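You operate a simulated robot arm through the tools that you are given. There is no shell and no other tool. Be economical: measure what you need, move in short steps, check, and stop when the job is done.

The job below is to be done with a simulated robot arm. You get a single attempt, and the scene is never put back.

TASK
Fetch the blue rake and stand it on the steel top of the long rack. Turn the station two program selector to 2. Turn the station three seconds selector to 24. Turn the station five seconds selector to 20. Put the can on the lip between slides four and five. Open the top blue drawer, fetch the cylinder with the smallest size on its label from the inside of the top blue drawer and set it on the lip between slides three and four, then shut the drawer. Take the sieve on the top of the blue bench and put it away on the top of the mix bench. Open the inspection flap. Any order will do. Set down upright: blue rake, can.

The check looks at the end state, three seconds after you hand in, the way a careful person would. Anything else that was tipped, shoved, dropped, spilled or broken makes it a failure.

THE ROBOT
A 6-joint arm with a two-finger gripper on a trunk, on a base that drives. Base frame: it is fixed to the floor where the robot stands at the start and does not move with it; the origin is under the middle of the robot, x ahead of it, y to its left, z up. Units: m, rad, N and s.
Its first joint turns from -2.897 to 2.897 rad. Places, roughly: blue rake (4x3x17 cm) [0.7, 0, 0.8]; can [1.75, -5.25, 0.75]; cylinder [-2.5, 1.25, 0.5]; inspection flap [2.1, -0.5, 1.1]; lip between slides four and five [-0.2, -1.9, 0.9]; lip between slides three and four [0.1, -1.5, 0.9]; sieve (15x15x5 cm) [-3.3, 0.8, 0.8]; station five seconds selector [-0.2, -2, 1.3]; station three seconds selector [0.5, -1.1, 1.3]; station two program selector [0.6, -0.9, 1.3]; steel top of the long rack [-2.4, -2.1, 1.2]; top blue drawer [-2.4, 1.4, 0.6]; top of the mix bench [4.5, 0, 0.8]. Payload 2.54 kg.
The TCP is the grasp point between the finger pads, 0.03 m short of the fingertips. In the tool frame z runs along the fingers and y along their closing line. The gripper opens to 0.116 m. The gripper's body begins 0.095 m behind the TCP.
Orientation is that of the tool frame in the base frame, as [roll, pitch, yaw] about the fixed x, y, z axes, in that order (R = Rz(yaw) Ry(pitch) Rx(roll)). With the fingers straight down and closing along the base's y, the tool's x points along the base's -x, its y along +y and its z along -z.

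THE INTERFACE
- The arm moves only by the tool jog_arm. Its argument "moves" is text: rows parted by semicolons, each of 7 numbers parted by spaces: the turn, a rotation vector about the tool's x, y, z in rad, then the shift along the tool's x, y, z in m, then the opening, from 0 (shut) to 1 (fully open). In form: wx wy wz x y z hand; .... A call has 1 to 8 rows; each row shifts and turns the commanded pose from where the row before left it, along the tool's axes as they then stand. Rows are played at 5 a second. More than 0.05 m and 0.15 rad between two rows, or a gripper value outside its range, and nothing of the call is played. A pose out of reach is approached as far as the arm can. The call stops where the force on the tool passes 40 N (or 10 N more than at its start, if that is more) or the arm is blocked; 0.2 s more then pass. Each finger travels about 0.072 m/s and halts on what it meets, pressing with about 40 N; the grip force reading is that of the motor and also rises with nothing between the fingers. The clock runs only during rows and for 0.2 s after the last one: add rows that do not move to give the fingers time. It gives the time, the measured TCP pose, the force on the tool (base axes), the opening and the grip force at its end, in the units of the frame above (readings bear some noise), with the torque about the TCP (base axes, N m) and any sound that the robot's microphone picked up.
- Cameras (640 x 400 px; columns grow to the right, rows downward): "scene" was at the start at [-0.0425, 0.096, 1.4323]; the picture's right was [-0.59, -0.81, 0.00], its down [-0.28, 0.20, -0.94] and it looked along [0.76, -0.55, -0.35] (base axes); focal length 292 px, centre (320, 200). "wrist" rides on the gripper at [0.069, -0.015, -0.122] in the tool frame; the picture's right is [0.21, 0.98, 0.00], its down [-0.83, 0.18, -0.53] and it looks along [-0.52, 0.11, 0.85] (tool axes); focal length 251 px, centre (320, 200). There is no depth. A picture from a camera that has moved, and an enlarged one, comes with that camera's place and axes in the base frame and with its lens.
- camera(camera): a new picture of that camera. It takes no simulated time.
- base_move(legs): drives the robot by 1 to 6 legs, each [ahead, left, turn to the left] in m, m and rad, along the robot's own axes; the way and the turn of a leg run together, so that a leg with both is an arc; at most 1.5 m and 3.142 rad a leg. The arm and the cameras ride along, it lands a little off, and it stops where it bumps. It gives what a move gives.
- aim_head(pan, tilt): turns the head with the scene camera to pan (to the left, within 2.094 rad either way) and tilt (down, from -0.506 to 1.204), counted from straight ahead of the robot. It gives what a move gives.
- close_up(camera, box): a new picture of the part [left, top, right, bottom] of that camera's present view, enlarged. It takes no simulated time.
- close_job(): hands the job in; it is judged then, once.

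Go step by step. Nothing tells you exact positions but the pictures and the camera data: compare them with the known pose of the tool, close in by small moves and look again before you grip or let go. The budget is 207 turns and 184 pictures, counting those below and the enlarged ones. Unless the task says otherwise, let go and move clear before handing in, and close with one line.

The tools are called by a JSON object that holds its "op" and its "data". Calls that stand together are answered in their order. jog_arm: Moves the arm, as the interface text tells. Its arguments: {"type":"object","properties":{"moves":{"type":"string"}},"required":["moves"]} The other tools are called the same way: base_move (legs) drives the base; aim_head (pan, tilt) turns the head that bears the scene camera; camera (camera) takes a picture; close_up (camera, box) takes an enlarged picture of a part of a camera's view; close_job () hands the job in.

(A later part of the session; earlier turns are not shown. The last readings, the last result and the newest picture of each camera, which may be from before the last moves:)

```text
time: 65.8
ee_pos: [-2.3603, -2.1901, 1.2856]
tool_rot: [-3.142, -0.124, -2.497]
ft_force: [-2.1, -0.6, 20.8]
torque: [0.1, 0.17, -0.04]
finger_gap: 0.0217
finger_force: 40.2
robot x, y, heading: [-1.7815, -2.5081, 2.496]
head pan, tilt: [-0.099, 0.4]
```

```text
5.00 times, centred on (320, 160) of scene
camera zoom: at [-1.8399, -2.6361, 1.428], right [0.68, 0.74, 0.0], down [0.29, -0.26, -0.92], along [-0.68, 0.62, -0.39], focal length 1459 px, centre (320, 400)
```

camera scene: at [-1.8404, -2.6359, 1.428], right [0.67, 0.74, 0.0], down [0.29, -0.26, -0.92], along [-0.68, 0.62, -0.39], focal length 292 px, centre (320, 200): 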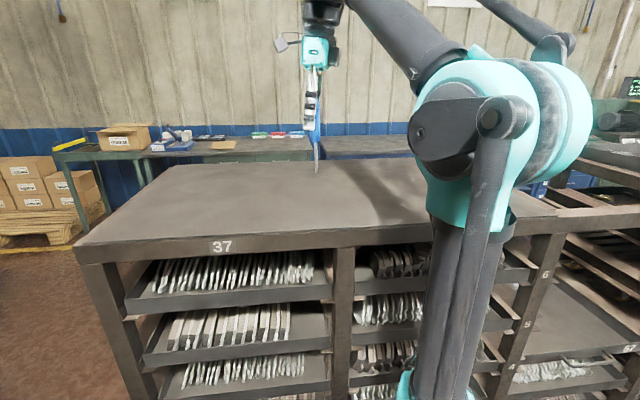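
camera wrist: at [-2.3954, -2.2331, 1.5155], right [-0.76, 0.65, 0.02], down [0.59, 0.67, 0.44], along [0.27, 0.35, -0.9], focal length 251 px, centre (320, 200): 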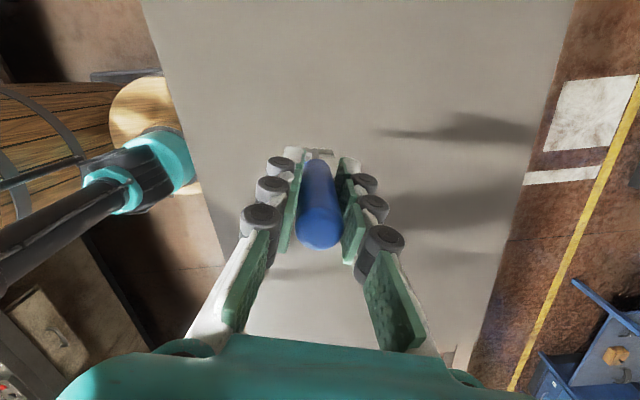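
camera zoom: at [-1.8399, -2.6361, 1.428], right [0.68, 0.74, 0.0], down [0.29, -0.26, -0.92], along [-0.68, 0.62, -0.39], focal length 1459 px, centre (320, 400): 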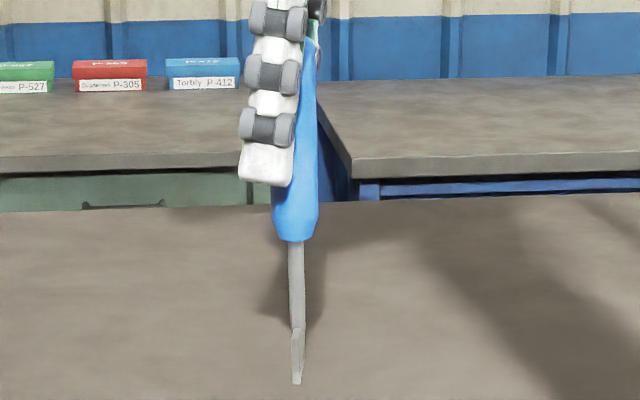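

In contact with the top. Easing off slightly and releasing just a bit to test whether it stands.

{"op": "jog_arm", "data": {"moves": "0 0 0 0.0001 0 -0.0007 0;0 0 0 0 0 0 0;0 0 0 0 0 0 0.26;0 0 0 0 0 0 0.26;0 0 0 0 0 0 0.26"}}

{"op": "close_up", "data": {"camera": "scene", "box": [290, 120, 350, 200]}}

{"op": "camera", "data": {"camera": "wrist"}}

```text
time: 67.0
ee_pos: [-2.3599, -2.1908, 1.2862]
tool_rot: [-3.142, -0.125, -2.498]
ft_force: [-0.3, 0.4, 0.9]
torque: [0.03, 0.0, 0.03]
finger_gap: 0.0302
finger_force: 0.0
robot x, y, heading: [-1.781, -2.5076, 2.499]
head pan, tilt: [-0.099, 0.4]
```

```text
5.00 times, centred on (320, 160) of scene
camera zoom: at [-1.8404, -2.6358, 1.428], right [0.68, 0.74, 0.0], down [0.29, -0.26, -0.92], along [-0.68, 0.62, -0.39], focal length 1459 px, centre (320, 400)
```

zoom: 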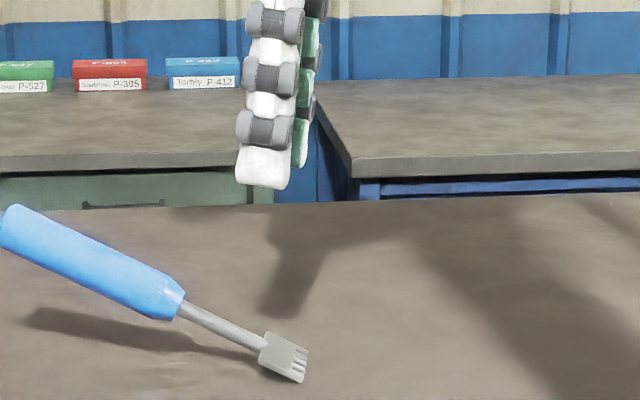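

```text
141 pictures are left
camera wrist: at [-2.394, -2.233, 1.416], right [-0.76, 0.65, 0.03], down [0.6, 0.68, 0.43], along [0.26, 0.34, -0.9], focal length 251 px, centre (320, 200)
```

wrist: 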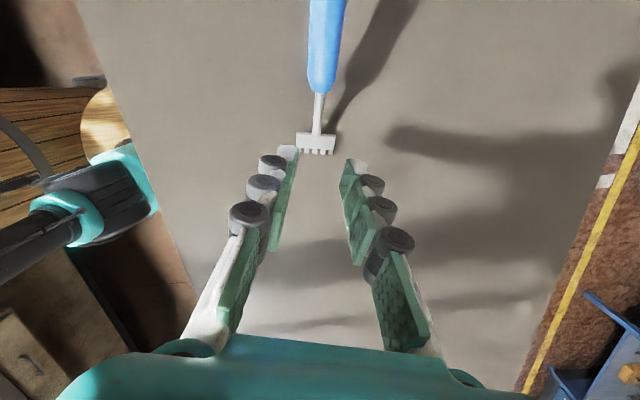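

The rake didn't balance; it toppled onto the top. I'll lift clear and look at its shape lying there.

{"op": "jog_arm", "data": {"moves": "0 0 0 0.005 0 -0.04 0.6;0 0 0 0.005 0 -0.04 0.6;0 0 0 0 0 0 0.6;0 0 0 0 0 0 0.6"}}

{"op": "aim_head", "data": {"pan": 0.1, "tilt": 0.45}}

{"op": "camera", "data": {"camera": "wrist"}}

{"op": "camera", "data": {"camera": "scene"}}

```text
time: 68.0
ee_pos: [-2.3607, -2.1885, 1.3668]
tool_rot: [-3.141, -0.124, -2.497]
ft_force: [0.3, 0.6, 0.4]
torque: [0.01, 0.01, 0.03]
finger_gap: 0.0697
finger_force: 0.0
robot x, y, heading: [-1.7807, -2.5105, 2.501]
head pan, tilt: [-0.099, 0.4]
```

```text
time: 68.7
ee_pos: [-2.3603, -2.1883, 1.3657]
tool_rot: [-3.14, -0.125, -2.497]
ft_force: [0.4, 0.2, 0.6]
torque: [0.0, 0.0, 0.01]
finger_gap: 0.0696
finger_force: 0.1
robot x, y, heading: [-1.7816, -2.5086, 2.498]
head pan, tilt: [0.099, 0.45]
```

```text
140 pictures are left
camera wrist: at [-2.3947, -2.2321, 1.4974], right [-0.76, 0.65, 0.03], down [0.6, 0.68, 0.43], along [0.26, 0.34, -0.9], focal length 251 px, centre (320, 200)
```

wrist: 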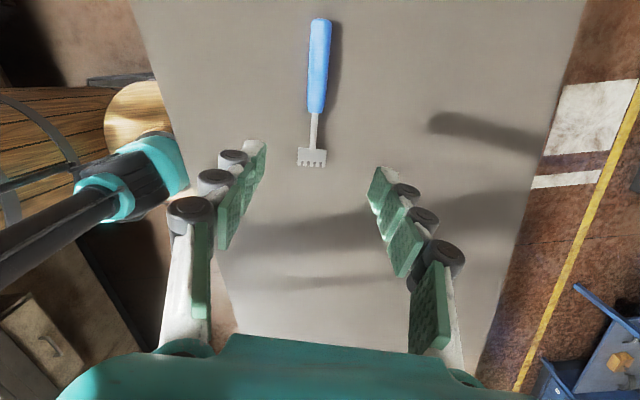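

```text
139 pictures are left
camera scene: at [-1.8508, -2.6509, 1.4234], right [0.52, 0.86, 0.0], down [0.37, -0.22, -0.9], along [-0.77, 0.47, -0.44], focal length 292 px, centre (320, 200)
```

scene: 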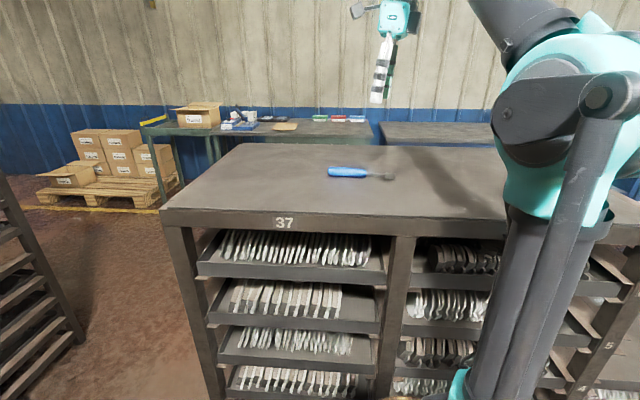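

{"op": "close_up", "data": {"camera": "scene", "box": [315, 150, 405, 200]}}

{"op": "close_up", "data": {"camera": "wrist", "box": [270, 10, 370, 180]}}

```text
7.11 times, centred on (360, 175) of scene
camera zoom: at [-1.8508, -2.6509, 1.4234], right [0.52, 0.86, 0.0], down [0.37, -0.22, -0.9], along [-0.77, 0.47, -0.44], focal length 2075 px, centre (36, 378)
```

zoom: 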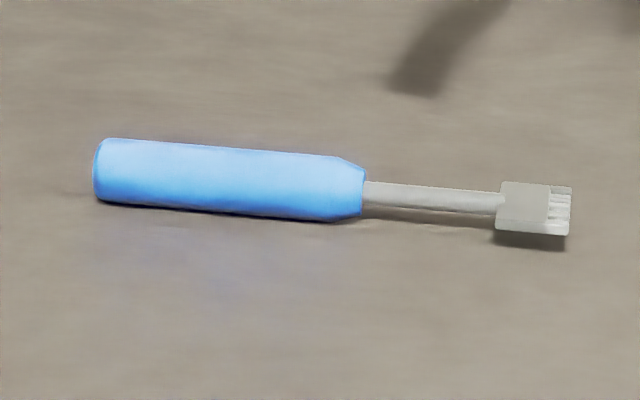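

```text
2.35 times, centred on (320, 95) of wrist
camera zoom: at [-2.3947, -2.2321, 1.4974], right [-0.76, 0.65, 0.03], down [0.6, 0.68, 0.43], along [0.26, 0.34, -0.9], focal length 592 px, centre (320, 447)
```

zoom: 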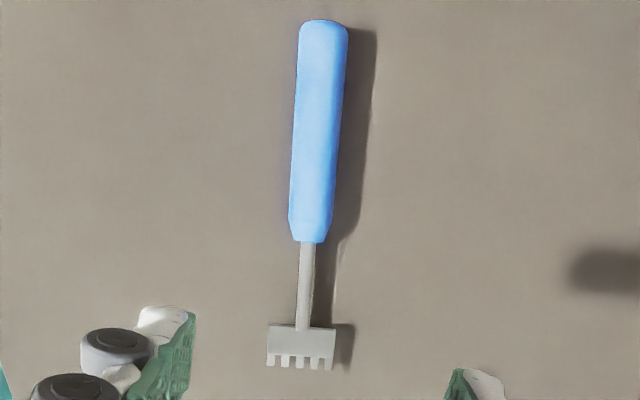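

The handle is a straight cylinder and the head is thin, so I need a grip across the thin direction for exact control. Plan: pick it up, stand it butt-down temporarily, regrip across the thin axis, flip it and set it down precisely. First I turn the tool round.

{"op": "jog_arm", "data": {"moves": "0 -0.125 0 0 0 0 0.6;0 0 -0.1486 0 0 0 0.6;0 0 -0.1486 0 0 0 0.6;0 0 -0.1486 0 0 0 0.6;0 0 -0.1486 0 0 0 0.6;0 0 -0.1486 0 0 0 0.6;0 0 -0.1486 0 0 0 0.6;0 0 -0.1486 0 0 0 0.6"}}

{"op": "jog_arm", "data": {"moves": "0 0 -0.1486 0 0 0 0.6;0 0 -0.1486 0 0 0 0.6;0 0 -0.1486 0 0 0 0.6;0 0 -0.1486 0 0 0 0.6;0 0 -0.1486 0 0 0 0.6;0 0 -0.1486 0 0 0 0.6;0 0 -0.1486 0 0 0 0.6;0 0 -0.1486 0 0 0 0.6"}}

{"op": "jog_arm", "data": {"moves": "0 0 -0.1486 0 0 0 0.6;0 0 -0.1486 0 0 0 0.6;0 0 -0.1486 0 0 0 0.6;0 0 -0.1486 0 0 0 0.6;0 0 -0.1486 0 0 0 0.6;0 0 -0.1486 0 0 0 0.6;0 0 -0.1486 0 0 0 0.6;0 0 0 0 0 0 0.6"}}

{"op": "camera", "data": {"camera": "wrist"}}

```text
time: 70.5
ee_pos: [-2.3608, -2.1895, 1.3671]
tool_rot: [3.142, 0.0, -1.455]
ft_force: [0.3, -0.4, -0.2]
torque: [-0.01, 0.01, 0.03]
finger_gap: 0.0695
finger_force: 0.0
robot x, y, heading: [-1.7786, -2.5077, 2.502]
head pan, tilt: [0.099, 0.45]
```

```text
time: 72.3
ee_pos: [-2.3595, -2.19, 1.3659]
tool_rot: [3.141, -0.002, -0.267]
ft_force: [0.5, -0.8, 0.0]
torque: [0.0, 0.03, 0.02]
finger_gap: 0.0698
finger_force: 0.0
robot x, y, heading: [-1.7811, -2.5093, 2.497]
head pan, tilt: [0.099, 0.45]
```

```text
time: 74.1
ee_pos: [-2.3595, -2.1889, 1.3656]
tool_rot: [3.14, -0.001, 0.771]
ft_force: [1.3, 0.2, 0.2]
torque: [0.01, 0.03, 0.0]
finger_gap: 0.0699
finger_force: 0.1
robot x, y, heading: [-1.781, -2.5075, 2.494]
head pan, tilt: [0.099, 0.45]
```

```text
136 pictures are left
camera wrist: at [-2.321, -2.1291, 1.4893], right [0.83, -0.55, 0.0], down [-0.47, -0.71, 0.53], along [-0.29, -0.45, -0.85], focal length 251 px, centre (320, 200)
```

wrist: 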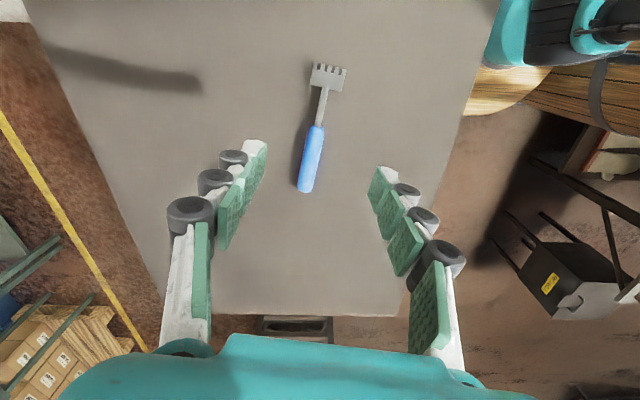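

{"op": "jog_arm", "data": {"moves": "0 0 -0.02 -0.044 0.003 0 0.6;0 0 0 0 0 0.05 0.6;0 0 0 0 0 0.05 0.6;0 0 0 0 0 0.04 0.6;0 0 0 0 0 0 0.6"}}

{"op": "camera", "data": {"camera": "wrist"}}

```text
time: 75.3
ee_pos: [-2.3873, -2.2249, 1.2255]
tool_rot: [3.138, -0.002, 0.791]
ft_force: [-0.5, -0.1, 0.4]
torque: [-0.04, 0.01, 0.0]
finger_gap: 0.0699
finger_force: 0.2
robot x, y, heading: [-1.7817, -2.5076, 2.501]
head pan, tilt: [0.099, 0.45]
```

```text
135 pictures are left
camera wrist: at [-2.3495, -2.1637, 1.3488], right [0.84, -0.53, 0.0], down [-0.45, -0.71, 0.53], along [-0.28, -0.45, -0.85], focal length 251 px, centre (320, 200)
```

wrist: 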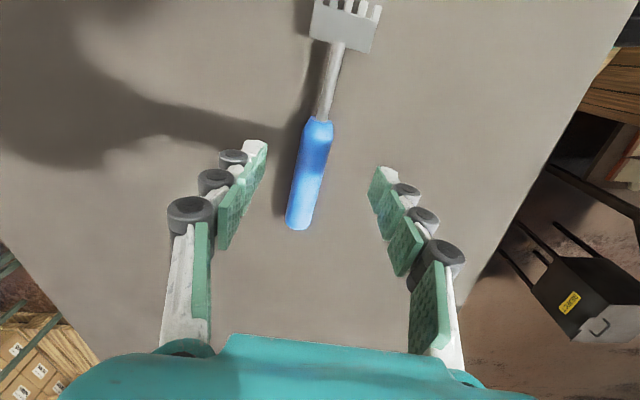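

{"op": "jog_arm", "data": {"moves": "0 0 0 0 -0.005 0.017 0.6;0 0 0 0 0 0.016 0.6;0 0 0 0 0 0 0.3;0 0 0 0 0 0 0;0 0 0 0 0 0 0;0 0 0 0 0 0 0"}}

{"op": "camera", "data": {"camera": "wrist"}}

```text
time: 76.7
ee_pos: [-2.3922, -2.22, 1.1942]
tool_rot: [3.141, -0.001, 0.791]
ft_force: [1.0, 0.2, -0.6]
torque: [-0.02, -0.03, 0.0]
finger_gap: 0.0216
finger_force: 40.1
robot x, y, heading: [-1.7775, -2.5065, 2.499]
head pan, tilt: [0.099, 0.45]
```

```text
134 pictures are left
camera wrist: at [-2.3541, -2.159, 1.317], right [0.84, -0.54, 0.0], down [-0.45, -0.71, 0.53], along [-0.28, -0.45, -0.85], focal length 251 px, centre (320, 200)
```

wrist: 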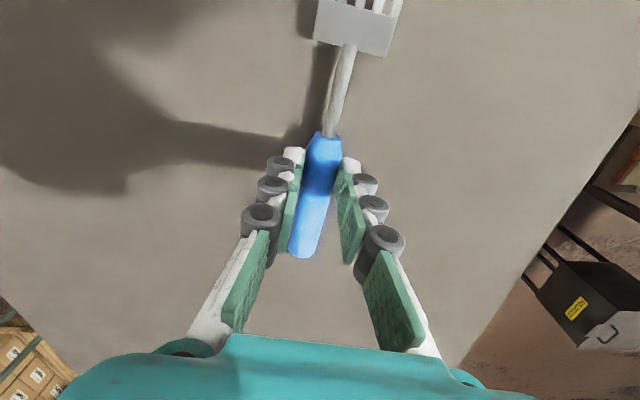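

{"op": "jog_arm", "data": {"moves": "0 0 0 0 0 -0.045 0;0 0 -0.145 0 0 -0.045 0;0 0 -0.145 0 0 -0.045 0;0 0 -0.145 0 0 -0.045 0;0 0 -0.145 0 0 0 0;0 0 -0.145 0 0 0 0;0 0 -0.145 0 0 0 0;0 0 -0.14 0 0 0 0"}}

{"op": "jog_arm", "data": {"moves": "0 0.1428 0 0 0 0 0;0 0.1428 0 0 0 0 0;0 0.1428 0 0 0 0 0;0 0.1428 0 0 0 0 0;0 0.1428 0 0 0 0 0;0 0.1428 0 0 0 0 0;0 0 0 0 0 0 0"}}

{"op": "camera", "data": {"camera": "scene"}}

```text
time: 78.5
ee_pos: [-2.3931, -2.2181, 1.373]
tool_rot: [3.139, 0.001, 1.803]
ft_force: [-0.2, 0.0, -1.4]
torque: [0.0, -0.02, -0.01]
finger_gap: 0.0217
finger_force: 39.9
robot x, y, heading: [-1.7801, -2.5077, 2.497]
head pan, tilt: [0.099, 0.45]
```

```text
time: 80.1
ee_pos: [-2.3932, -2.218, 1.3733]
tool_rot: [3.139, -0.857, 1.803]
ft_force: [0.7, 0.5, 0.2]
torque: [-0.03, -0.01, 0.01]
finger_gap: 0.0216
finger_force: 40.0
robot x, y, heading: [-1.7794, -2.5084, 2.501]
head pan, tilt: [0.099, 0.45]
```

```text
133 pictures are left
camera scene: at [-1.8508, -2.6509, 1.4233], right [0.52, 0.86, 0.0], down [0.37, -0.22, -0.9], along [-0.77, 0.46, -0.44], focal length 292 px, centre (320, 200)
```

scene: 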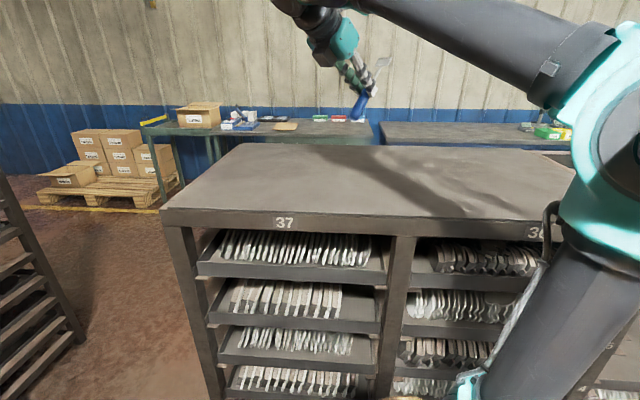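

{"op": "jog_arm", "data": {"moves": "0 0.1428 0 0 0 0 0;0 0.1428 0 0 0 0 0;0 0.1428 0 0 0 0 0;0 0.1428 0 0 0 0 0;0 0.1428 0 0 0 0 0;0 0 0 0 0 0 0"}}

{"op": "camera", "data": {"camera": "scene"}}

{"op": "camera", "data": {"camera": "wrist"}}

```text
time: 81.5
ee_pos: [-2.3927, -2.2197, 1.3727]
tool_rot: [1.189, -1.57, -2.529]
ft_force: [-0.4, 0.1, -0.4]
torque: [-0.05, 0.02, -0.01]
finger_gap: 0.0215
finger_force: 40.1
robot x, y, heading: [-1.7798, -2.5104, 2.499]
head pan, tilt: [0.099, 0.45]
```

```text
132 pictures are left
camera scene: at [-1.8508, -2.6509, 1.4233], right [0.52, 0.86, 0.0], down [0.37, -0.22, -0.9], along [-0.77, 0.46, -0.44], focal length 292 px, centre (320, 200)
```

scene: 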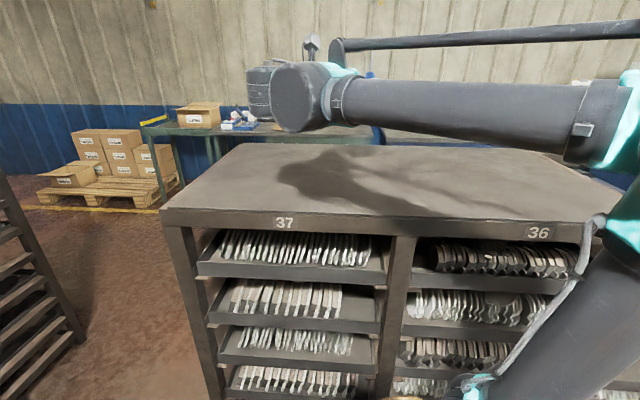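

```text
131 pictures are left
camera wrist: at [-2.3794, -2.3407, 1.4433], right [0.95, 0.22, 0.22], down [0.3, -0.48, -0.83], along [-0.08, 0.85, -0.52], focal length 251 px, centre (320, 200)
```

wrist: 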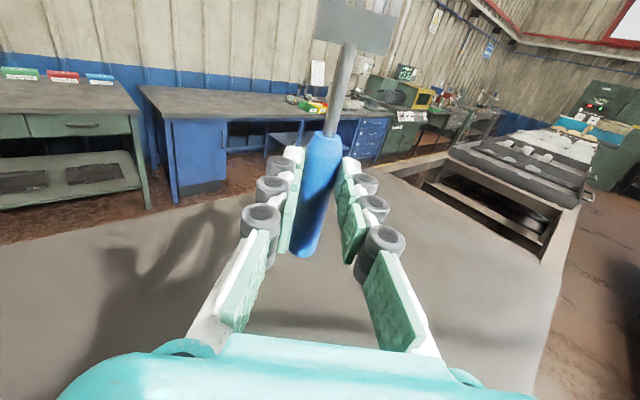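

{"op": "jog_arm", "data": {"moves": "0 0 0 0 0.0253 -0.031 0;0 0 0 0 0.0253 -0.031 0;0 0 0 0 0.0253 -0.031 0;0 0 0 -0.03 0 0 0;0 0 0 -0.03 0 0 0;0 0 0 -0.03 0 0 0;0 0 0 0 0 0 0"}}

{"op": "camera", "data": {"camera": "scene"}}

{"op": "camera", "data": {"camera": "wrist"}}

```text
time: 83.1
ee_pos: [-2.2966, -2.2923, 1.2812]
tool_rot: [2.046, -1.568, 2.897]
ft_force: [-0.7, 0.3, -1.0]
torque: [0.0, -0.05, -0.02]
finger_gap: 0.0215
finger_force: 40.5
robot x, y, heading: [-1.7809, -2.5064, 2.502]
head pan, tilt: [0.099, 0.45]
```

```text
130 pictures are left
camera scene: at [-1.8508, -2.6509, 1.4233], right [0.52, 0.86, 0.0], down [0.37, -0.22, -0.9], along [-0.77, 0.46, -0.44], focal length 292 px, centre (320, 200)
```

scene: 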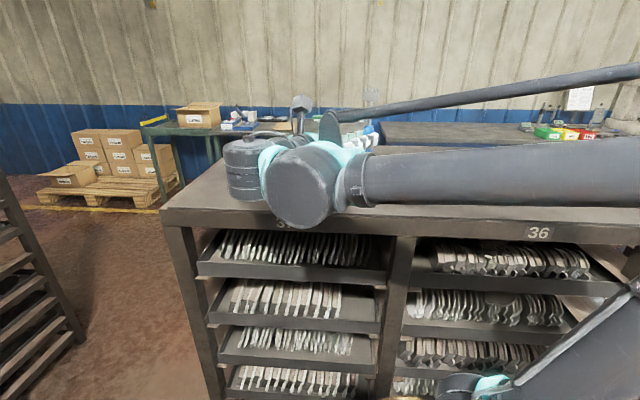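

```text
129 pictures are left
camera wrist: at [-2.2849, -2.4142, 1.3509], right [0.95, 0.22, 0.22], down [0.3, -0.48, -0.83], along [-0.08, 0.85, -0.52], focal length 251 px, centre (320, 200)
```

wrist: 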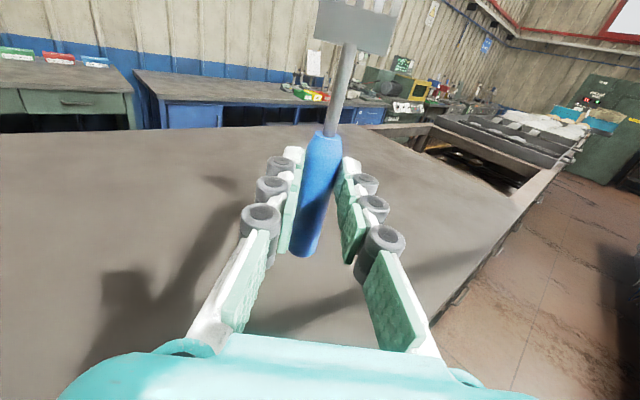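

{"op": "jog_arm", "data": {"moves": "0 0 0 -0.015 0 0 0;0 0 0 -0.015 0 0 0;0 0 0 -0.005 0 0 0;0 0 0 -0.005 0 0 0;0 0 0 -0.004 0 0 0;0 0 0 0 0 0 0"}}

{"op": "close_up", "data": {"camera": "wrist", "box": [240, 80, 400, 280]}}

```text
time: 84.5
ee_pos: [-2.297, -2.2928, 1.2393]
tool_rot: [2.061, -1.568, 2.88]
ft_force: [0.1, -0.2, -0.7]
torque: [-0.03, 0.0, -0.03]
finger_gap: 0.0216
finger_force: 40.1
robot x, y, heading: [-1.7826, -2.5025, 2.5]
head pan, tilt: [0.099, 0.45]
```

```text
2.00 times, centred on (320, 180) of wrist
camera zoom: at [-2.2845, -2.4146, 1.3099], right [0.95, 0.22, 0.22], down [0.3, -0.48, -0.82], along [-0.08, 0.85, -0.52], focal length 503 px, centre (320, 240)
```

zoom: 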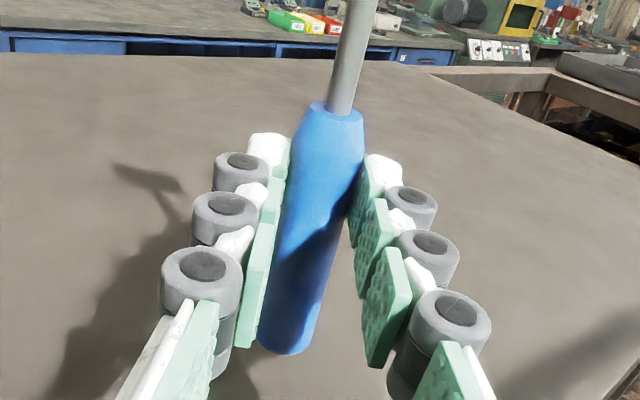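

{"op": "jog_arm", "data": {"moves": "0 0 0 -0.003 0 0 0;0 0 0 -0.003 0 0 0;0 0 0 -0.003 0 0 0;0 0 0 0 0 0 0"}}

{"op": "jog_arm", "data": {"moves": "0 0 0 -0.002 0 0 0;0 0 0 -0.002 0 0 0;0 0 0 0 0 0 0"}}

```text
time: 85.5
ee_pos: [-2.2978, -2.2924, 1.2303]
tool_rot: [2.062, -1.57, 2.877]
ft_force: [0.4, -0.8, -0.9]
torque: [-0.02, 0.03, -0.01]
finger_gap: 0.0217
finger_force: 40.0
robot x, y, heading: [-1.7797, -2.5069, 2.499]
head pan, tilt: [0.099, 0.45]
```

```text
time: 86.3
ee_pos: [-2.2978, -2.2924, 1.2273]
tool_rot: [0.205, -1.57, -1.546]
ft_force: [-1.7, 1.0, 24.5]
torque: [0.7, 0.32, 0.09]
finger_gap: 0.0215
finger_force: 39.7
robot x, y, heading: [-1.7803, -2.5066, 2.5]
head pan, tilt: [0.099, 0.45]
```

{"op": "jog_arm", "data": {"moves": "0 0 0 0.001 0 0 0;0 0 0 0 0 0 0.3;0 0 0 0 0 0 0.3;0 0 0 0 0 0 0.6;0 0 0 0 0 0 0.6;0 0 0 0 0 0 0.6"}}

{"op": "camera", "data": {"camera": "wrist"}}

```text
time: 87.7
ee_pos: [-2.2975, -2.2921, 1.2261]
tool_rot: [2.066, -1.569, 2.875]
ft_force: [-0.1, -0.2, -0.6]
torque: [0.0, 0.01, 0.04]
finger_gap: 0.0696
finger_force: 0.1
robot x, y, heading: [-1.7761, -2.5107, 2.497]
head pan, tilt: [0.099, 0.45]
```

```text
127 pictures are left
camera wrist: at [-2.2848, -2.4136, 1.2978], right [0.95, 0.22, 0.22], down [0.3, -0.48, -0.82], along [-0.08, 0.85, -0.52], focal length 251 px, centre (320, 200)
```

wrist: 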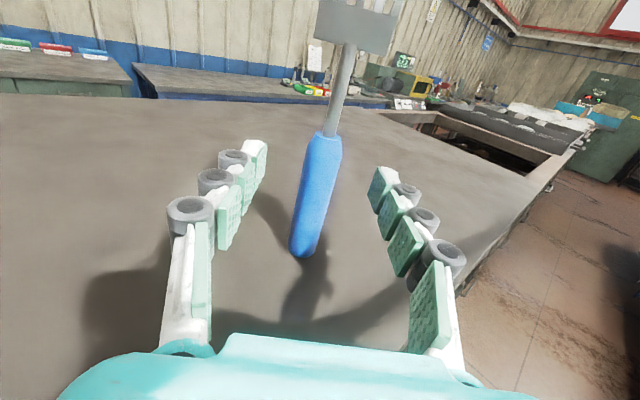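

The rake stands butt-down. Now I back out and approach from 90° round, gripping across its thin axis.

{"op": "jog_arm", "data": {"moves": "0 0 0 0 0 -0.04 0.6;0 0 0 0 0 -0.04 0.6;0 0 0 0 0 -0.04 0.6;0 0 0 0 0 -0.04 0.6;0 0 0 0 0 0 0.6"}}

{"op": "base_move", "data": {"legs": [[-0.2, 0, 0]]}}

{"op": "jog_arm", "data": {"moves": "0.14 0 0 0 0 0 0.6;0.14 0 0 0 0 0 0.6;0.14 0 0 0 0 0 0.6;0.14 0 0 0 0 0 0.6;0.14 0 0 0 0 0 0.6;0.14 0 0 0 0 0 0.6;0.14 0 0 0 0 0 0.6;0 0 0 0 0 0 0.6"}}

{"op": "jog_arm", "data": {"moves": "0.14 0 0 0 0 0 0.6;0.14 0 0 0 0 0 0.6;0.14 0 0 0 0 0 0.6;0.14 0 0 0 0 0 0.6;0 0 0 0 0 0 0.6"}}

{"op": "camera", "data": {"camera": "wrist"}}

{"op": "camera", "data": {"camera": "scene"}}

```text
time: 88.9
ee_pos: [-2.3109, -2.3734, 1.2292]
tool_rot: [2.045, -1.567, 2.899]
ft_force: [-1.2, 0.9, -0.7]
torque: [-0.01, 0.01, 0.01]
finger_gap: 0.0696
finger_force: 0.0
out of reach, approached as far as the arm can: row 2, 3, 4
robot x, y, heading: [-1.7785, -2.5099, 2.5]
head pan, tilt: [0.099, 0.45]
```

```text
time: 90.5
ee_pos: [-2.1511, -2.4917, 1.2283]
tool_rot: [2.044, -1.568, 2.898]
ft_force: [0.0, 0.0, -0.2]
torque: [-0.02, 0.02, 0.04]
finger_gap: 0.0692
finger_force: 0.1
robot x, y, heading: [-1.6181, -2.6295, 2.495]
head pan, tilt: [0.099, 0.45]
```

```text
time: 92.3
ee_pos: [-2.151, -2.4936, 1.2283]
tool_rot: [3.016, -1.569, 2.91]
ft_force: [0.7, -1.0, -0.1]
torque: [-0.01, 0.0, 0.0]
finger_gap: 0.0696
finger_force: 0.0
robot x, y, heading: [-1.6171, -2.6282, 2.501]
head pan, tilt: [0.099, 0.45]
```

```text
time: 93.5
ee_pos: [-2.1519, -2.4945, 1.2295]
tool_rot: [-2.646, -1.568, 2.848]
ft_force: [0.7, -0.9, -0.4]
torque: [-0.02, -0.02, -0.03]
finger_gap: 0.0697
finger_force: 0.0
robot x, y, heading: [-1.6193, -2.6306, 2.498]
head pan, tilt: [0.099, 0.45]
```

```text
126 pictures are left
camera wrist: at [-2.0285, -2.4826, 1.2985], right [-0.19, 0.96, 0.21], down [0.49, 0.28, -0.82], along [-0.85, -0.06, -0.52], focal length 251 px, centre (320, 200)
```

wrist: 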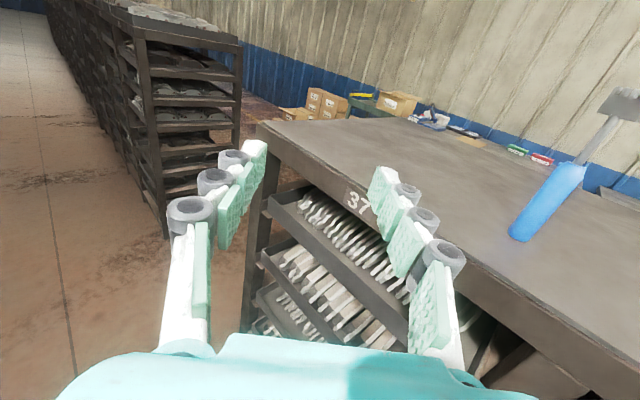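

```text
125 pictures are left
camera scene: at [-1.6911, -2.7706, 1.4233], right [0.52, 0.86, 0.0], down [0.37, -0.23, -0.9], along [-0.77, 0.47, -0.44], focal length 292 px, centre (320, 200)
```

scene: 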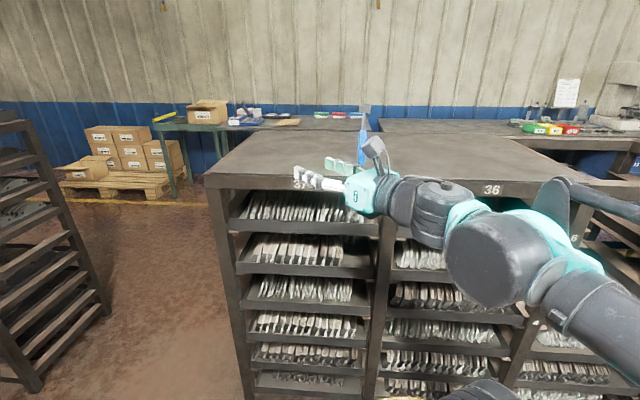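

{"op": "jog_arm", "data": {"moves": "0 0 0 0 0.042 0 0.6;0 0 0 0 0.042 0 0.6;0 0 0 0 0.042 0 0.6;0 0 0 0 0.042 0 0.6;0 0 0 0 0.042 0 0.6;0 0 0 0 0.042 0 0.6;0 0 0 0 0 0 0.6"}}

{"op": "camera", "data": {"camera": "wrist"}}

```text
time: 95.1
ee_pos: [-2.1983, -2.2458, 1.2279]
tool_rot: [-2.726, -1.57, 2.927]
ft_force: [0.5, 0.4, -0.9]
torque: [-0.03, -0.02, 0.02]
finger_gap: 0.0699
finger_force: 0.0
robot x, y, heading: [-1.6174, -2.6263, 2.497]
head pan, tilt: [0.099, 0.45]
```

```text
124 pictures are left
camera wrist: at [-2.0771, -2.2358, 1.2984], right [-0.19, 0.96, 0.21], down [0.49, 0.28, -0.82], along [-0.85, -0.06, -0.52], focal length 251 px, centre (320, 200)
```

wrist: 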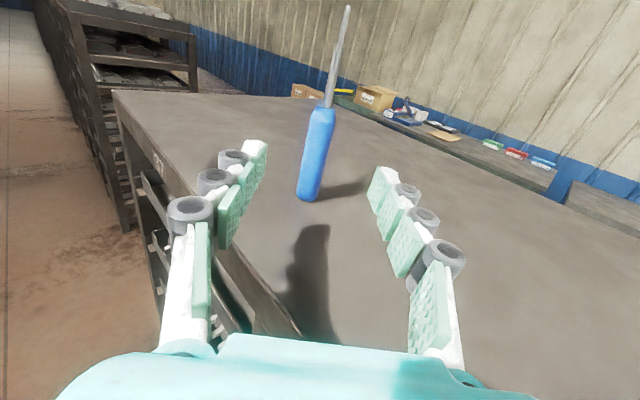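

{"op": "jog_arm", "data": {"moves": "0 0 0 0 0 0.03 0.6;0 0 0 0 0 0.03 0.6;0 0 0 0 0 0.027 0.6;0 0 0 0 0 0 0.6"}}

{"op": "camera", "data": {"camera": "wrist"}}

```text
time: 96.1
ee_pos: [-2.2865, -2.2645, 1.2274]
tool_rot: [-2.685, -1.569, 2.883]
ft_force: [-0.8, -0.6, 0.2]
torque: [-0.04, -0.02, -0.01]
finger_gap: 0.0699
finger_force: 0.1
robot x, y, heading: [-1.62, -2.6274, 2.499]
head pan, tilt: [0.099, 0.45]
```

```text
123 pictures are left
camera wrist: at [-2.1644, -2.254, 1.2977], right [-0.19, 0.96, 0.21], down [0.49, 0.28, -0.83], along [-0.85, -0.06, -0.52], focal length 251 px, centre (320, 200)
```

wrist: 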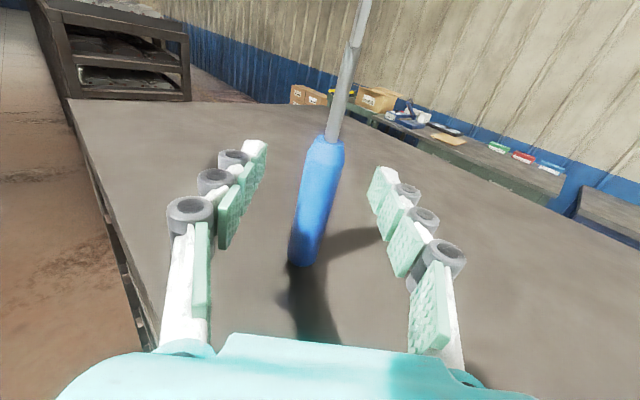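

{"op": "jog_arm", "data": {"moves": "0 0 0 0 0 0 0.3;0 0 0 0 0 0 0;0 0 0 0 0 0 0;0 0 0 0 0 0 0;0 0 0 0.04 0 0 0;0 0 0 0.04 0 0 0;0 0 0 0.04 0 0 0;0 0 0 0.04 0 0 0"}}

{"op": "camera", "data": {"camera": "wrist"}}

```text
time: 97.9
ee_pos: [-2.2847, -2.2628, 1.388]
tool_rot: [-2.729, -1.569, 2.93]
ft_force: [1.1, 0.0, -1.3]
torque: [0.02, -0.03, 0.0]
finger_gap: 0.0208
finger_force: 40.0
robot x, y, heading: [-1.6191, -2.6264, 2.501]
head pan, tilt: [0.099, 0.45]
```

```text
122 pictures are left
camera wrist: at [-2.1627, -2.2523, 1.4585], right [-0.19, 0.96, 0.21], down [0.49, 0.28, -0.82], along [-0.85, -0.06, -0.52], focal length 251 px, centre (320, 200)
```

wrist: 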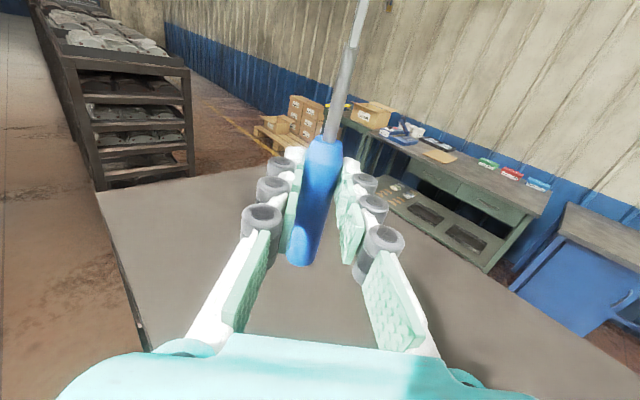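

{"op": "jog_arm", "data": {"moves": "0 0 0.1496 0 0 0 0;0 0 0.1496 0 0 0 0;0 0 0.1496 0 0 0 0;0 0 0.1496 0 0 0 0;0 0 0.1496 0 0 0 0;0 0 0.1496 0 0 0 0;0 0 0.1496 0 0 0 0;0 0 0.1496 0 0 0 0"}}

{"op": "jog_arm", "data": {"moves": "0 0 0.1496 0 0 0 0;0 0 0.1496 0 0 0 0;0 0 0.1496 0 0 0 0;0 0 0.1496 0 0 0 0;0 0 0.1496 0 0 0 0;0 0 0.1496 0 0 0 0;0 0 0.1496 0 0 0 0;0 0 0.1496 0 0 0 0"}}

{"op": "jog_arm", "data": {"moves": "0 0 0.1496 0 0 0 0;0 0 0.1496 0 0 0 0;0 0 0.1496 0 0 0 0;0 0 0.1496 0 0 0 0;0 0 0.1496 0 0 0 0;0 0 0 0 0 0 0"}}

{"op": "camera", "data": {"camera": "scene"}}

{"op": "camera", "data": {"camera": "wrist"}}

```text
time: 99.7
ee_pos: [-2.2851, -2.2623, 1.3878]
tool_rot: [-1.573, -0.369, 1.772]
ft_force: [-0.6, -0.3, -1.3]
torque: [0.03, -0.03, 0.05]
finger_gap: 0.0209
finger_force: 39.9
robot x, y, heading: [-1.6199, -2.6284, 2.492]
head pan, tilt: [0.099, 0.45]
```

```text
time: 101.5
ee_pos: [-2.2872, -2.2619, 1.388]
tool_rot: [-1.572, 0.825, 1.769]
ft_force: [-0.5, 0.6, -0.4]
torque: [-0.01, -0.02, -0.01]
finger_gap: 0.0212
finger_force: 39.6
robot x, y, heading: [-1.6208, -2.6271, 2.496]
head pan, tilt: [0.099, 0.45]
```

```text
time: 102.9
ee_pos: [-2.2864, -2.2629, 1.3881]
tool_rot: [2.258, 1.567, -0.687]
ft_force: [-0.2, -0.3, -0.2]
torque: [0.0, 0.0, 0.02]
finger_gap: 0.0212
finger_force: 40.2
robot x, y, heading: [-1.6209, -2.6264, 2.495]
head pan, tilt: [0.099, 0.45]
```

```text
121 pictures are left
camera scene: at [-1.6911, -2.7706, 1.4234], right [0.52, 0.86, 0.0], down [0.37, -0.23, -0.9], along [-0.77, 0.47, -0.44], focal length 292 px, centre (320, 200)
```

scene: 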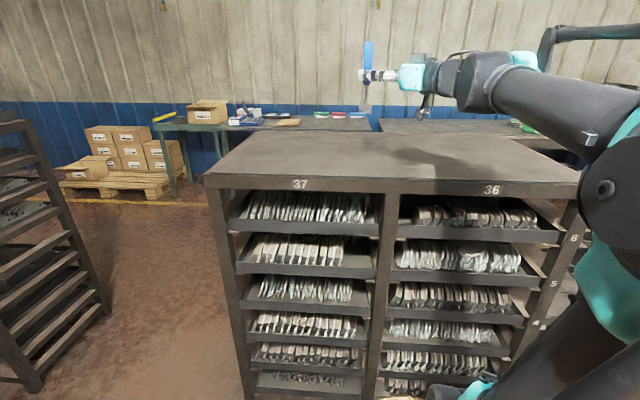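

```text
120 pictures are left
camera wrist: at [-2.17, -2.2228, 1.3197], right [0.19, -0.96, -0.21], down [0.56, -0.07, 0.83], along [-0.81, -0.28, 0.52], focal length 251 px, centre (320, 200)
```

wrist: 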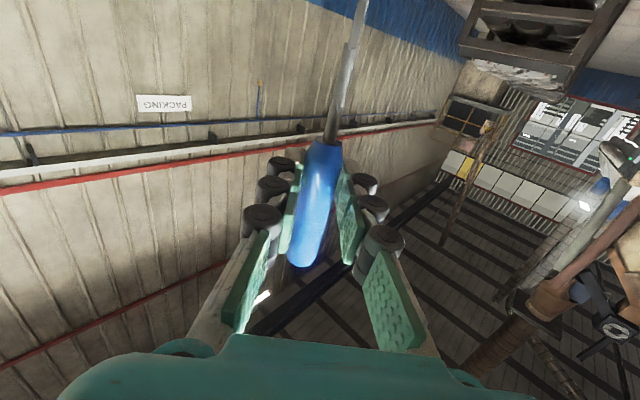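

{"op": "jog_arm", "data": {"moves": "0 0 0 0.04 0 0 0;0 0 0 0.04 0 0 0;0 0 0 0.03 0 0 0;0 0 0 0.01 0 0 0;0 0 0 0 0 0 0"}}

{"op": "aim_head", "data": {"pan": -0.05, "tilt": 0.35}}

{"op": "camera", "data": {"camera": "scene"}}

```text
time: 104.1
ee_pos: [-2.2862, -2.2622, 1.2671]
tool_rot: [2.945, 1.568, 0.006]
ft_force: [-0.3, 1.3, -0.3]
torque: [0.03, -0.01, 0.01]
finger_gap: 0.0208
finger_force: 40.1
robot x, y, heading: [-1.6178, -2.6257, 2.501]
head pan, tilt: [0.099, 0.45]
```

```text
time: 104.8
ee_pos: [-2.2864, -2.2611, 1.2665]
tool_rot: [2.955, 1.57, 0.014]
ft_force: [1.5, -1.1, -0.9]
torque: [-0.02, -0.01, 0.02]
finger_gap: 0.0209
finger_force: 40.4
robot x, y, heading: [-1.6176, -2.6262, 2.503]
head pan, tilt: [-0.051, 0.351]
```

```text
119 pictures are left
camera scene: at [-1.684, -2.7586, 1.4325], right [0.64, 0.77, 0.0], down [0.26, -0.22, -0.94], along [-0.72, 0.6, -0.34], focal length 292 px, centre (320, 200)
```

scene: 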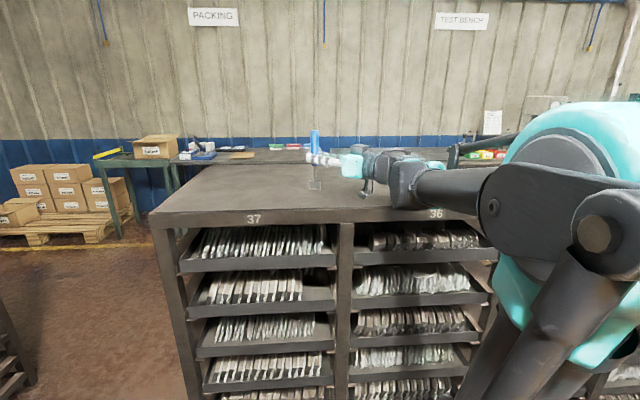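

{"op": "close_up", "data": {"camera": "scene", "box": [285, 120, 355, 200]}}

{"op": "jog_arm", "data": {"moves": "0 0 0 0.004 0 0 0;0 0 0 0.003 0 0 0;0 0 0 0.002 0 0 0;0 0 0 0.001 0 0 0;0 0 0 0 0 0 0"}}

```text
5.00 times, centred on (320, 160) of scene
camera zoom: at [-1.684, -2.7586, 1.4325], right [0.64, 0.77, 0.0], down [0.26, -0.22, -0.94], along [-0.72, 0.6, -0.34], focal length 1459 px, centre (320, 400)
```

zoom: 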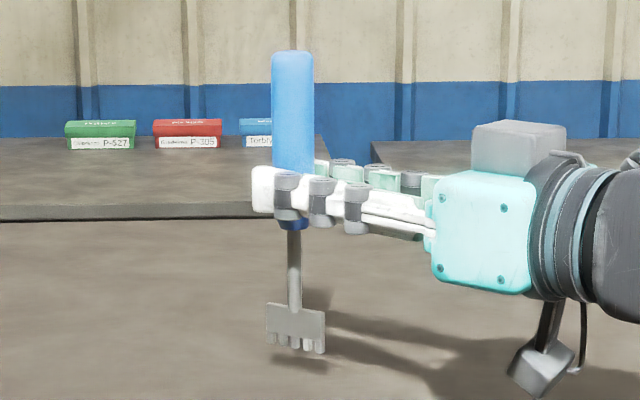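

```text
time: 106.0
ee_pos: [-2.2869, -2.2625, 1.2586]
tool_rot: [2.954, 1.569, 0.015]
ft_force: [0.9, -0.2, -1.3]
torque: [0.02, -0.02, -0.02]
finger_gap: 0.0208
finger_force: 40.0
robot x, y, heading: [-1.6223, -2.6288, 2.5]
head pan, tilt: [-0.051, 0.351]
```

{"op": "jog_arm", "data": {"moves": "0 0 0 0.002 0 0 0;0 0 0 0.001 0 0 0;0 0 0 0.001 0 0 0;0 0 0 0 0 0 0"}}

{"op": "close_up", "data": {"camera": "scene", "box": [285, 120, 355, 200]}}

```text
time: 107.0
ee_pos: [-2.285, -2.2627, 1.2543]
tool_rot: [2.951, 1.57, 0.009]
ft_force: [0.4, -0.5, 0.0]
torque: [-0.02, 0.0, 0.02]
finger_gap: 0.0213
finger_force: 40.4
robot x, y, heading: [-1.6226, -2.6303, 2.5]
head pan, tilt: [-0.051, 0.351]
```

```text
5.00 times, centred on (320, 160) of scene
camera zoom: at [-1.684, -2.7586, 1.4326], right [0.64, 0.77, 0.0], down [0.26, -0.22, -0.94], along [-0.72, 0.6, -0.34], focal length 1459 px, centre (320, 400)
```

zoom: 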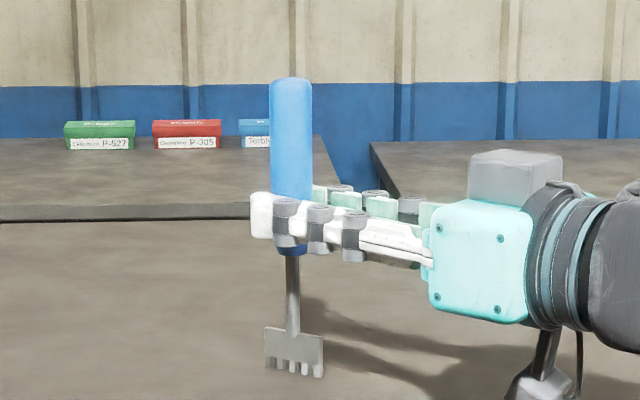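

{"op": "jog_arm", "data": {"moves": "0 0 0 0.001 0 0 0;0 0 0 0.001 0 0 0;0 0 0 0 0 0 0"}}

{"op": "jog_arm", "data": {"moves": "0 0 0 0.001 0 0 0;0 0 0 0.001 0 0 0;0 0 0 0 0 0 0"}}

```text
time: 107.8
ee_pos: [-2.2866, -2.2629, 1.2511]
tool_rot: [2.954, 1.569, 0.011]
ft_force: [0.0, 0.3, -0.2]
torque: [-0.04, -0.02, 0.0]
finger_gap: 0.0211
finger_force: 39.8
robot x, y, heading: [-1.6183, -2.629, 2.493]
head pan, tilt: [-0.051, 0.351]
```

```text
time: 108.6
ee_pos: [-2.2879, -2.263, 1.2508]
tool_rot: [-0.021, 1.571, -2.961]
ft_force: [3.3, 1.2, 23.5]
torque: [1.16, -3.45, 0.1]
finger_gap: 0.0212
finger_force: 40.3
robot x, y, heading: [-1.6229, -2.626, 2.495]
head pan, tilt: [-0.051, 0.351]
```

The torque shows the wrist-camera housing touched the table first. I'll shift the rake toward the front edge so the housing hangs clear.

{"op": "jog_arm", "data": {"moves": "0 0 0 -0.012 0 0 0;0 0 0 0 0.019 -0.0205 0;0 0 0 0 0.019 -0.0205 0;0 0 0 0.005 0 0 0;0 0 0 0.003 0 0 0;0 0 0 0 0 0 0"}}

{"op": "close_up", "data": {"camera": "scene", "box": [285, 130, 395, 220]}}

{"op": "jog_arm", "data": {"moves": "0 0 0 0.002 0 0 0;0 0 0 0.001 0 0 0;0 0 0 0 0 0 0"}}

```text
time: 110.0
ee_pos: [-2.2383, -2.2915, 1.2542]
tool_rot: [2.947, 1.57, 0.005]
ft_force: [-0.1, -0.5, -0.4]
torque: [0.01, 0.0, -0.01]
finger_gap: 0.021
finger_force: 40.4
robot x, y, heading: [-1.6243, -2.6313, 2.5]
head pan, tilt: [-0.051, 0.351]
```

```text
4.44 times, centred on (340, 175) of scene
camera zoom: at [-1.684, -2.7586, 1.4326], right [0.64, 0.77, 0.0], down [0.26, -0.22, -0.94], along [-0.72, 0.6, -0.34], focal length 1297 px, centre (231, 311)
```

zoom: 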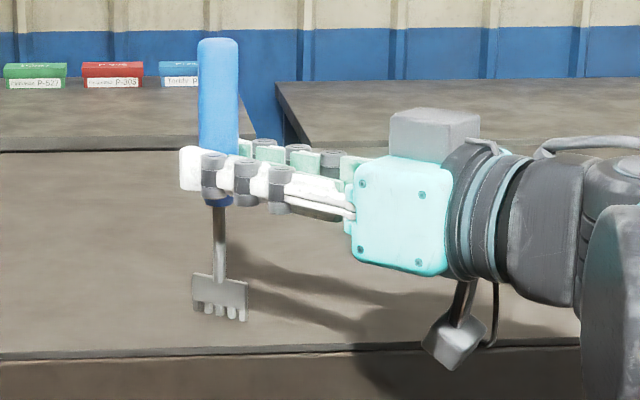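

```text
time: 110.8
ee_pos: [-2.2388, -2.2912, 1.2506]
tool_rot: [2.943, 1.57, 0.0]
ft_force: [-0.3, -0.6, -1.2]
torque: [0.02, -0.03, -0.01]
finger_gap: 0.0212
finger_force: 39.7
robot x, y, heading: [-1.623, -2.6255, 2.495]
head pan, tilt: [-0.051, 0.351]
```

{"op": "jog_arm", "data": {"moves": "0 0 0 0.001 0 0 0;0 0 0 0.001 0 0 0;0 0 0 0 0 0 0"}}

{"op": "jog_arm", "data": {"moves": "0 0 0 0.001 0 0 0;0 0 0 0 0 0 0"}}

{"op": "jog_arm", "data": {"moves": "0 0 0 0.001 0 0 0;0 0 0 0 0 0 0"}}

```text
time: 111.6
ee_pos: [-2.2388, -2.2922, 1.2491]
tool_rot: [2.559, 1.57, -0.383]
ft_force: [0.1, 1.2, 7.4]
torque: [0.09, 0.23, -0.05]
finger_gap: 0.0211
finger_force: 40.2
robot x, y, heading: [-1.6191, -2.6271, 2.503]
head pan, tilt: [-0.051, 0.351]
```

```text
time: 112.2
ee_pos: [-2.2394, -2.2918, 1.2498]
tool_rot: [1.339, 1.57, -1.602]
ft_force: [-1.1, 1.2, 25.5]
torque: [-0.01, 0.87, -0.08]
finger_gap: 0.0209
finger_force: 39.9
robot x, y, heading: [-1.6204, -2.6291, 2.502]
head pan, tilt: [-0.051, 0.351]
```

```text
time: 112.8
ee_pos: [-2.2387, -2.2918, 1.2471]
tool_rot: [2.605, 1.571, -0.338]
ft_force: [-0.3, 2.1, 32.7]
torque: [0.03, 0.69, -0.04]
finger_gap: 0.0209
finger_force: 40.2
robot x, y, heading: [-1.621, -2.6265, 2.499]
head pan, tilt: [-0.051, 0.351]
```

Contact is on the tines, centred within 1 mm. I'll ease off and open only a millimetre first so the pads still cage it.

{"op": "jog_arm", "data": {"moves": "0 0 0 -0.002 0 0 0;0 0 0 0 0 0 0;0 0 0 0 0 0 0.198;0 0 0 0 0 0 0.198;0 0 0 0 0 0 0.198;0 0 0 0 0 0 0.198"}}

{"op": "close_up", "data": {"camera": "scene", "box": [285, 130, 365, 210]}}

{"op": "close_up", "data": {"camera": "wrist", "box": [240, 80, 400, 280]}}

```text
time: 114.2
ee_pos: [-2.2392, -2.2917, 1.2483]
tool_rot: [3.013, 1.57, 0.07]
ft_force: [1.0, 0.2, 0.0]
torque: [0.0, -0.01, 0.01]
finger_gap: 0.0228
finger_force: 0.0
robot x, y, heading: [-1.6171, -2.6285, 2.496]
head pan, tilt: [-0.051, 0.351]
```

```text
5.00 times, centred on (325, 170) of scene
camera zoom: at [-1.684, -2.7586, 1.4326], right [0.64, 0.77, 0.0], down [0.26, -0.22, -0.94], along [-0.72, 0.6, -0.34], focal length 1459 px, centre (295, 350)
```

zoom: 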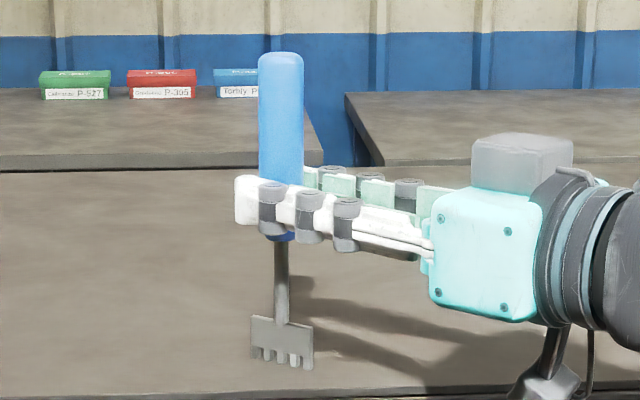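

```text
2.00 times, centred on (320, 180) of wrist
camera zoom: at [-2.1223, -2.2524, 1.1809], right [0.19, -0.96, -0.21], down [0.56, -0.07, 0.83], along [-0.81, -0.28, 0.52], focal length 503 px, centre (320, 240)
```

zoom: 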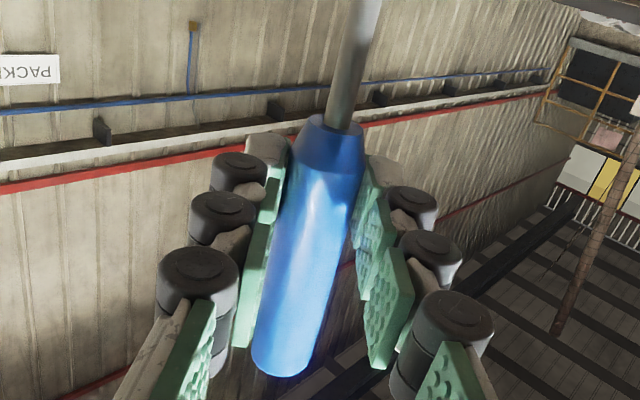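

{"op": "jog_arm", "data": {"moves": "0 0 0 0 0 0 0.215;0 0 0 0 0 0 0.215;0 0 0 0 0 0 0.215;0 0 0 0 0 0 0.215;0 0 0 0 0 0 0.215;0 0 0 0 0 0 0.215"}}

{"op": "close_up", "data": {"camera": "wrist", "box": [240, 80, 400, 280]}}

{"op": "close_up", "data": {"camera": "scene", "box": [285, 130, 365, 210]}}

```text
time: 115.6
ee_pos: [-2.2387, -2.2924, 1.2481]
tool_rot: [-0.195, 1.57, -3.136]
ft_force: [1.1, 0.9, -0.2]
torque: [0.01, 0.03, -0.01]
finger_gap: 0.0251
finger_force: 0.1
robot x, y, heading: [-1.6195, -2.627, 2.494]
head pan, tilt: [-0.051, 0.351]
```

```text
2.00 times, centred on (320, 180) of wrist
camera zoom: at [-2.1223, -2.2524, 1.1809], right [0.19, -0.96, -0.21], down [0.56, -0.07, 0.83], along [-0.81, -0.28, 0.52], focal length 503 px, centre (320, 240)
```

zoom: 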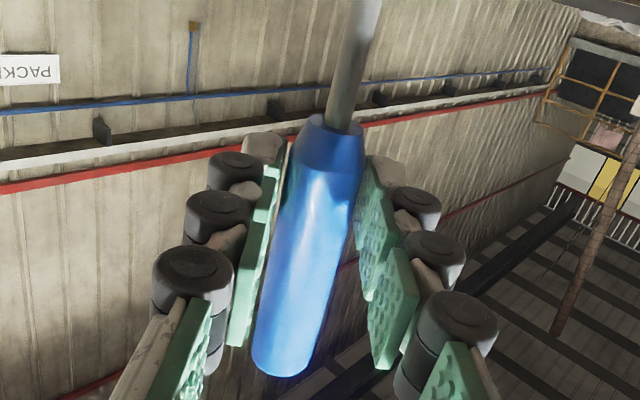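

```text
5.00 times, centred on (325, 170) of scene
camera zoom: at [-1.684, -2.7586, 1.4326], right [0.64, 0.77, 0.0], down [0.26, -0.22, -0.94], along [-0.72, 0.6, -0.34], focal length 1459 px, centre (295, 350)
```

zoom: 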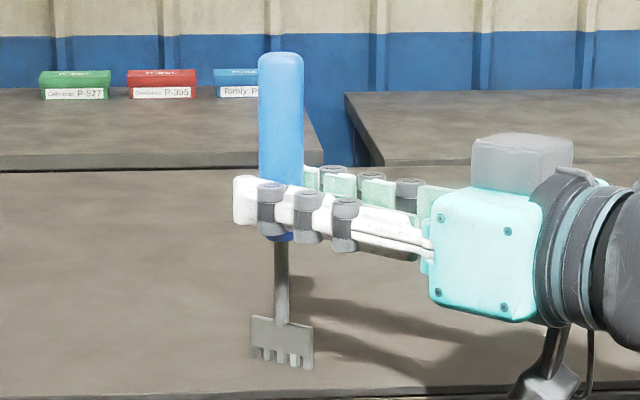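

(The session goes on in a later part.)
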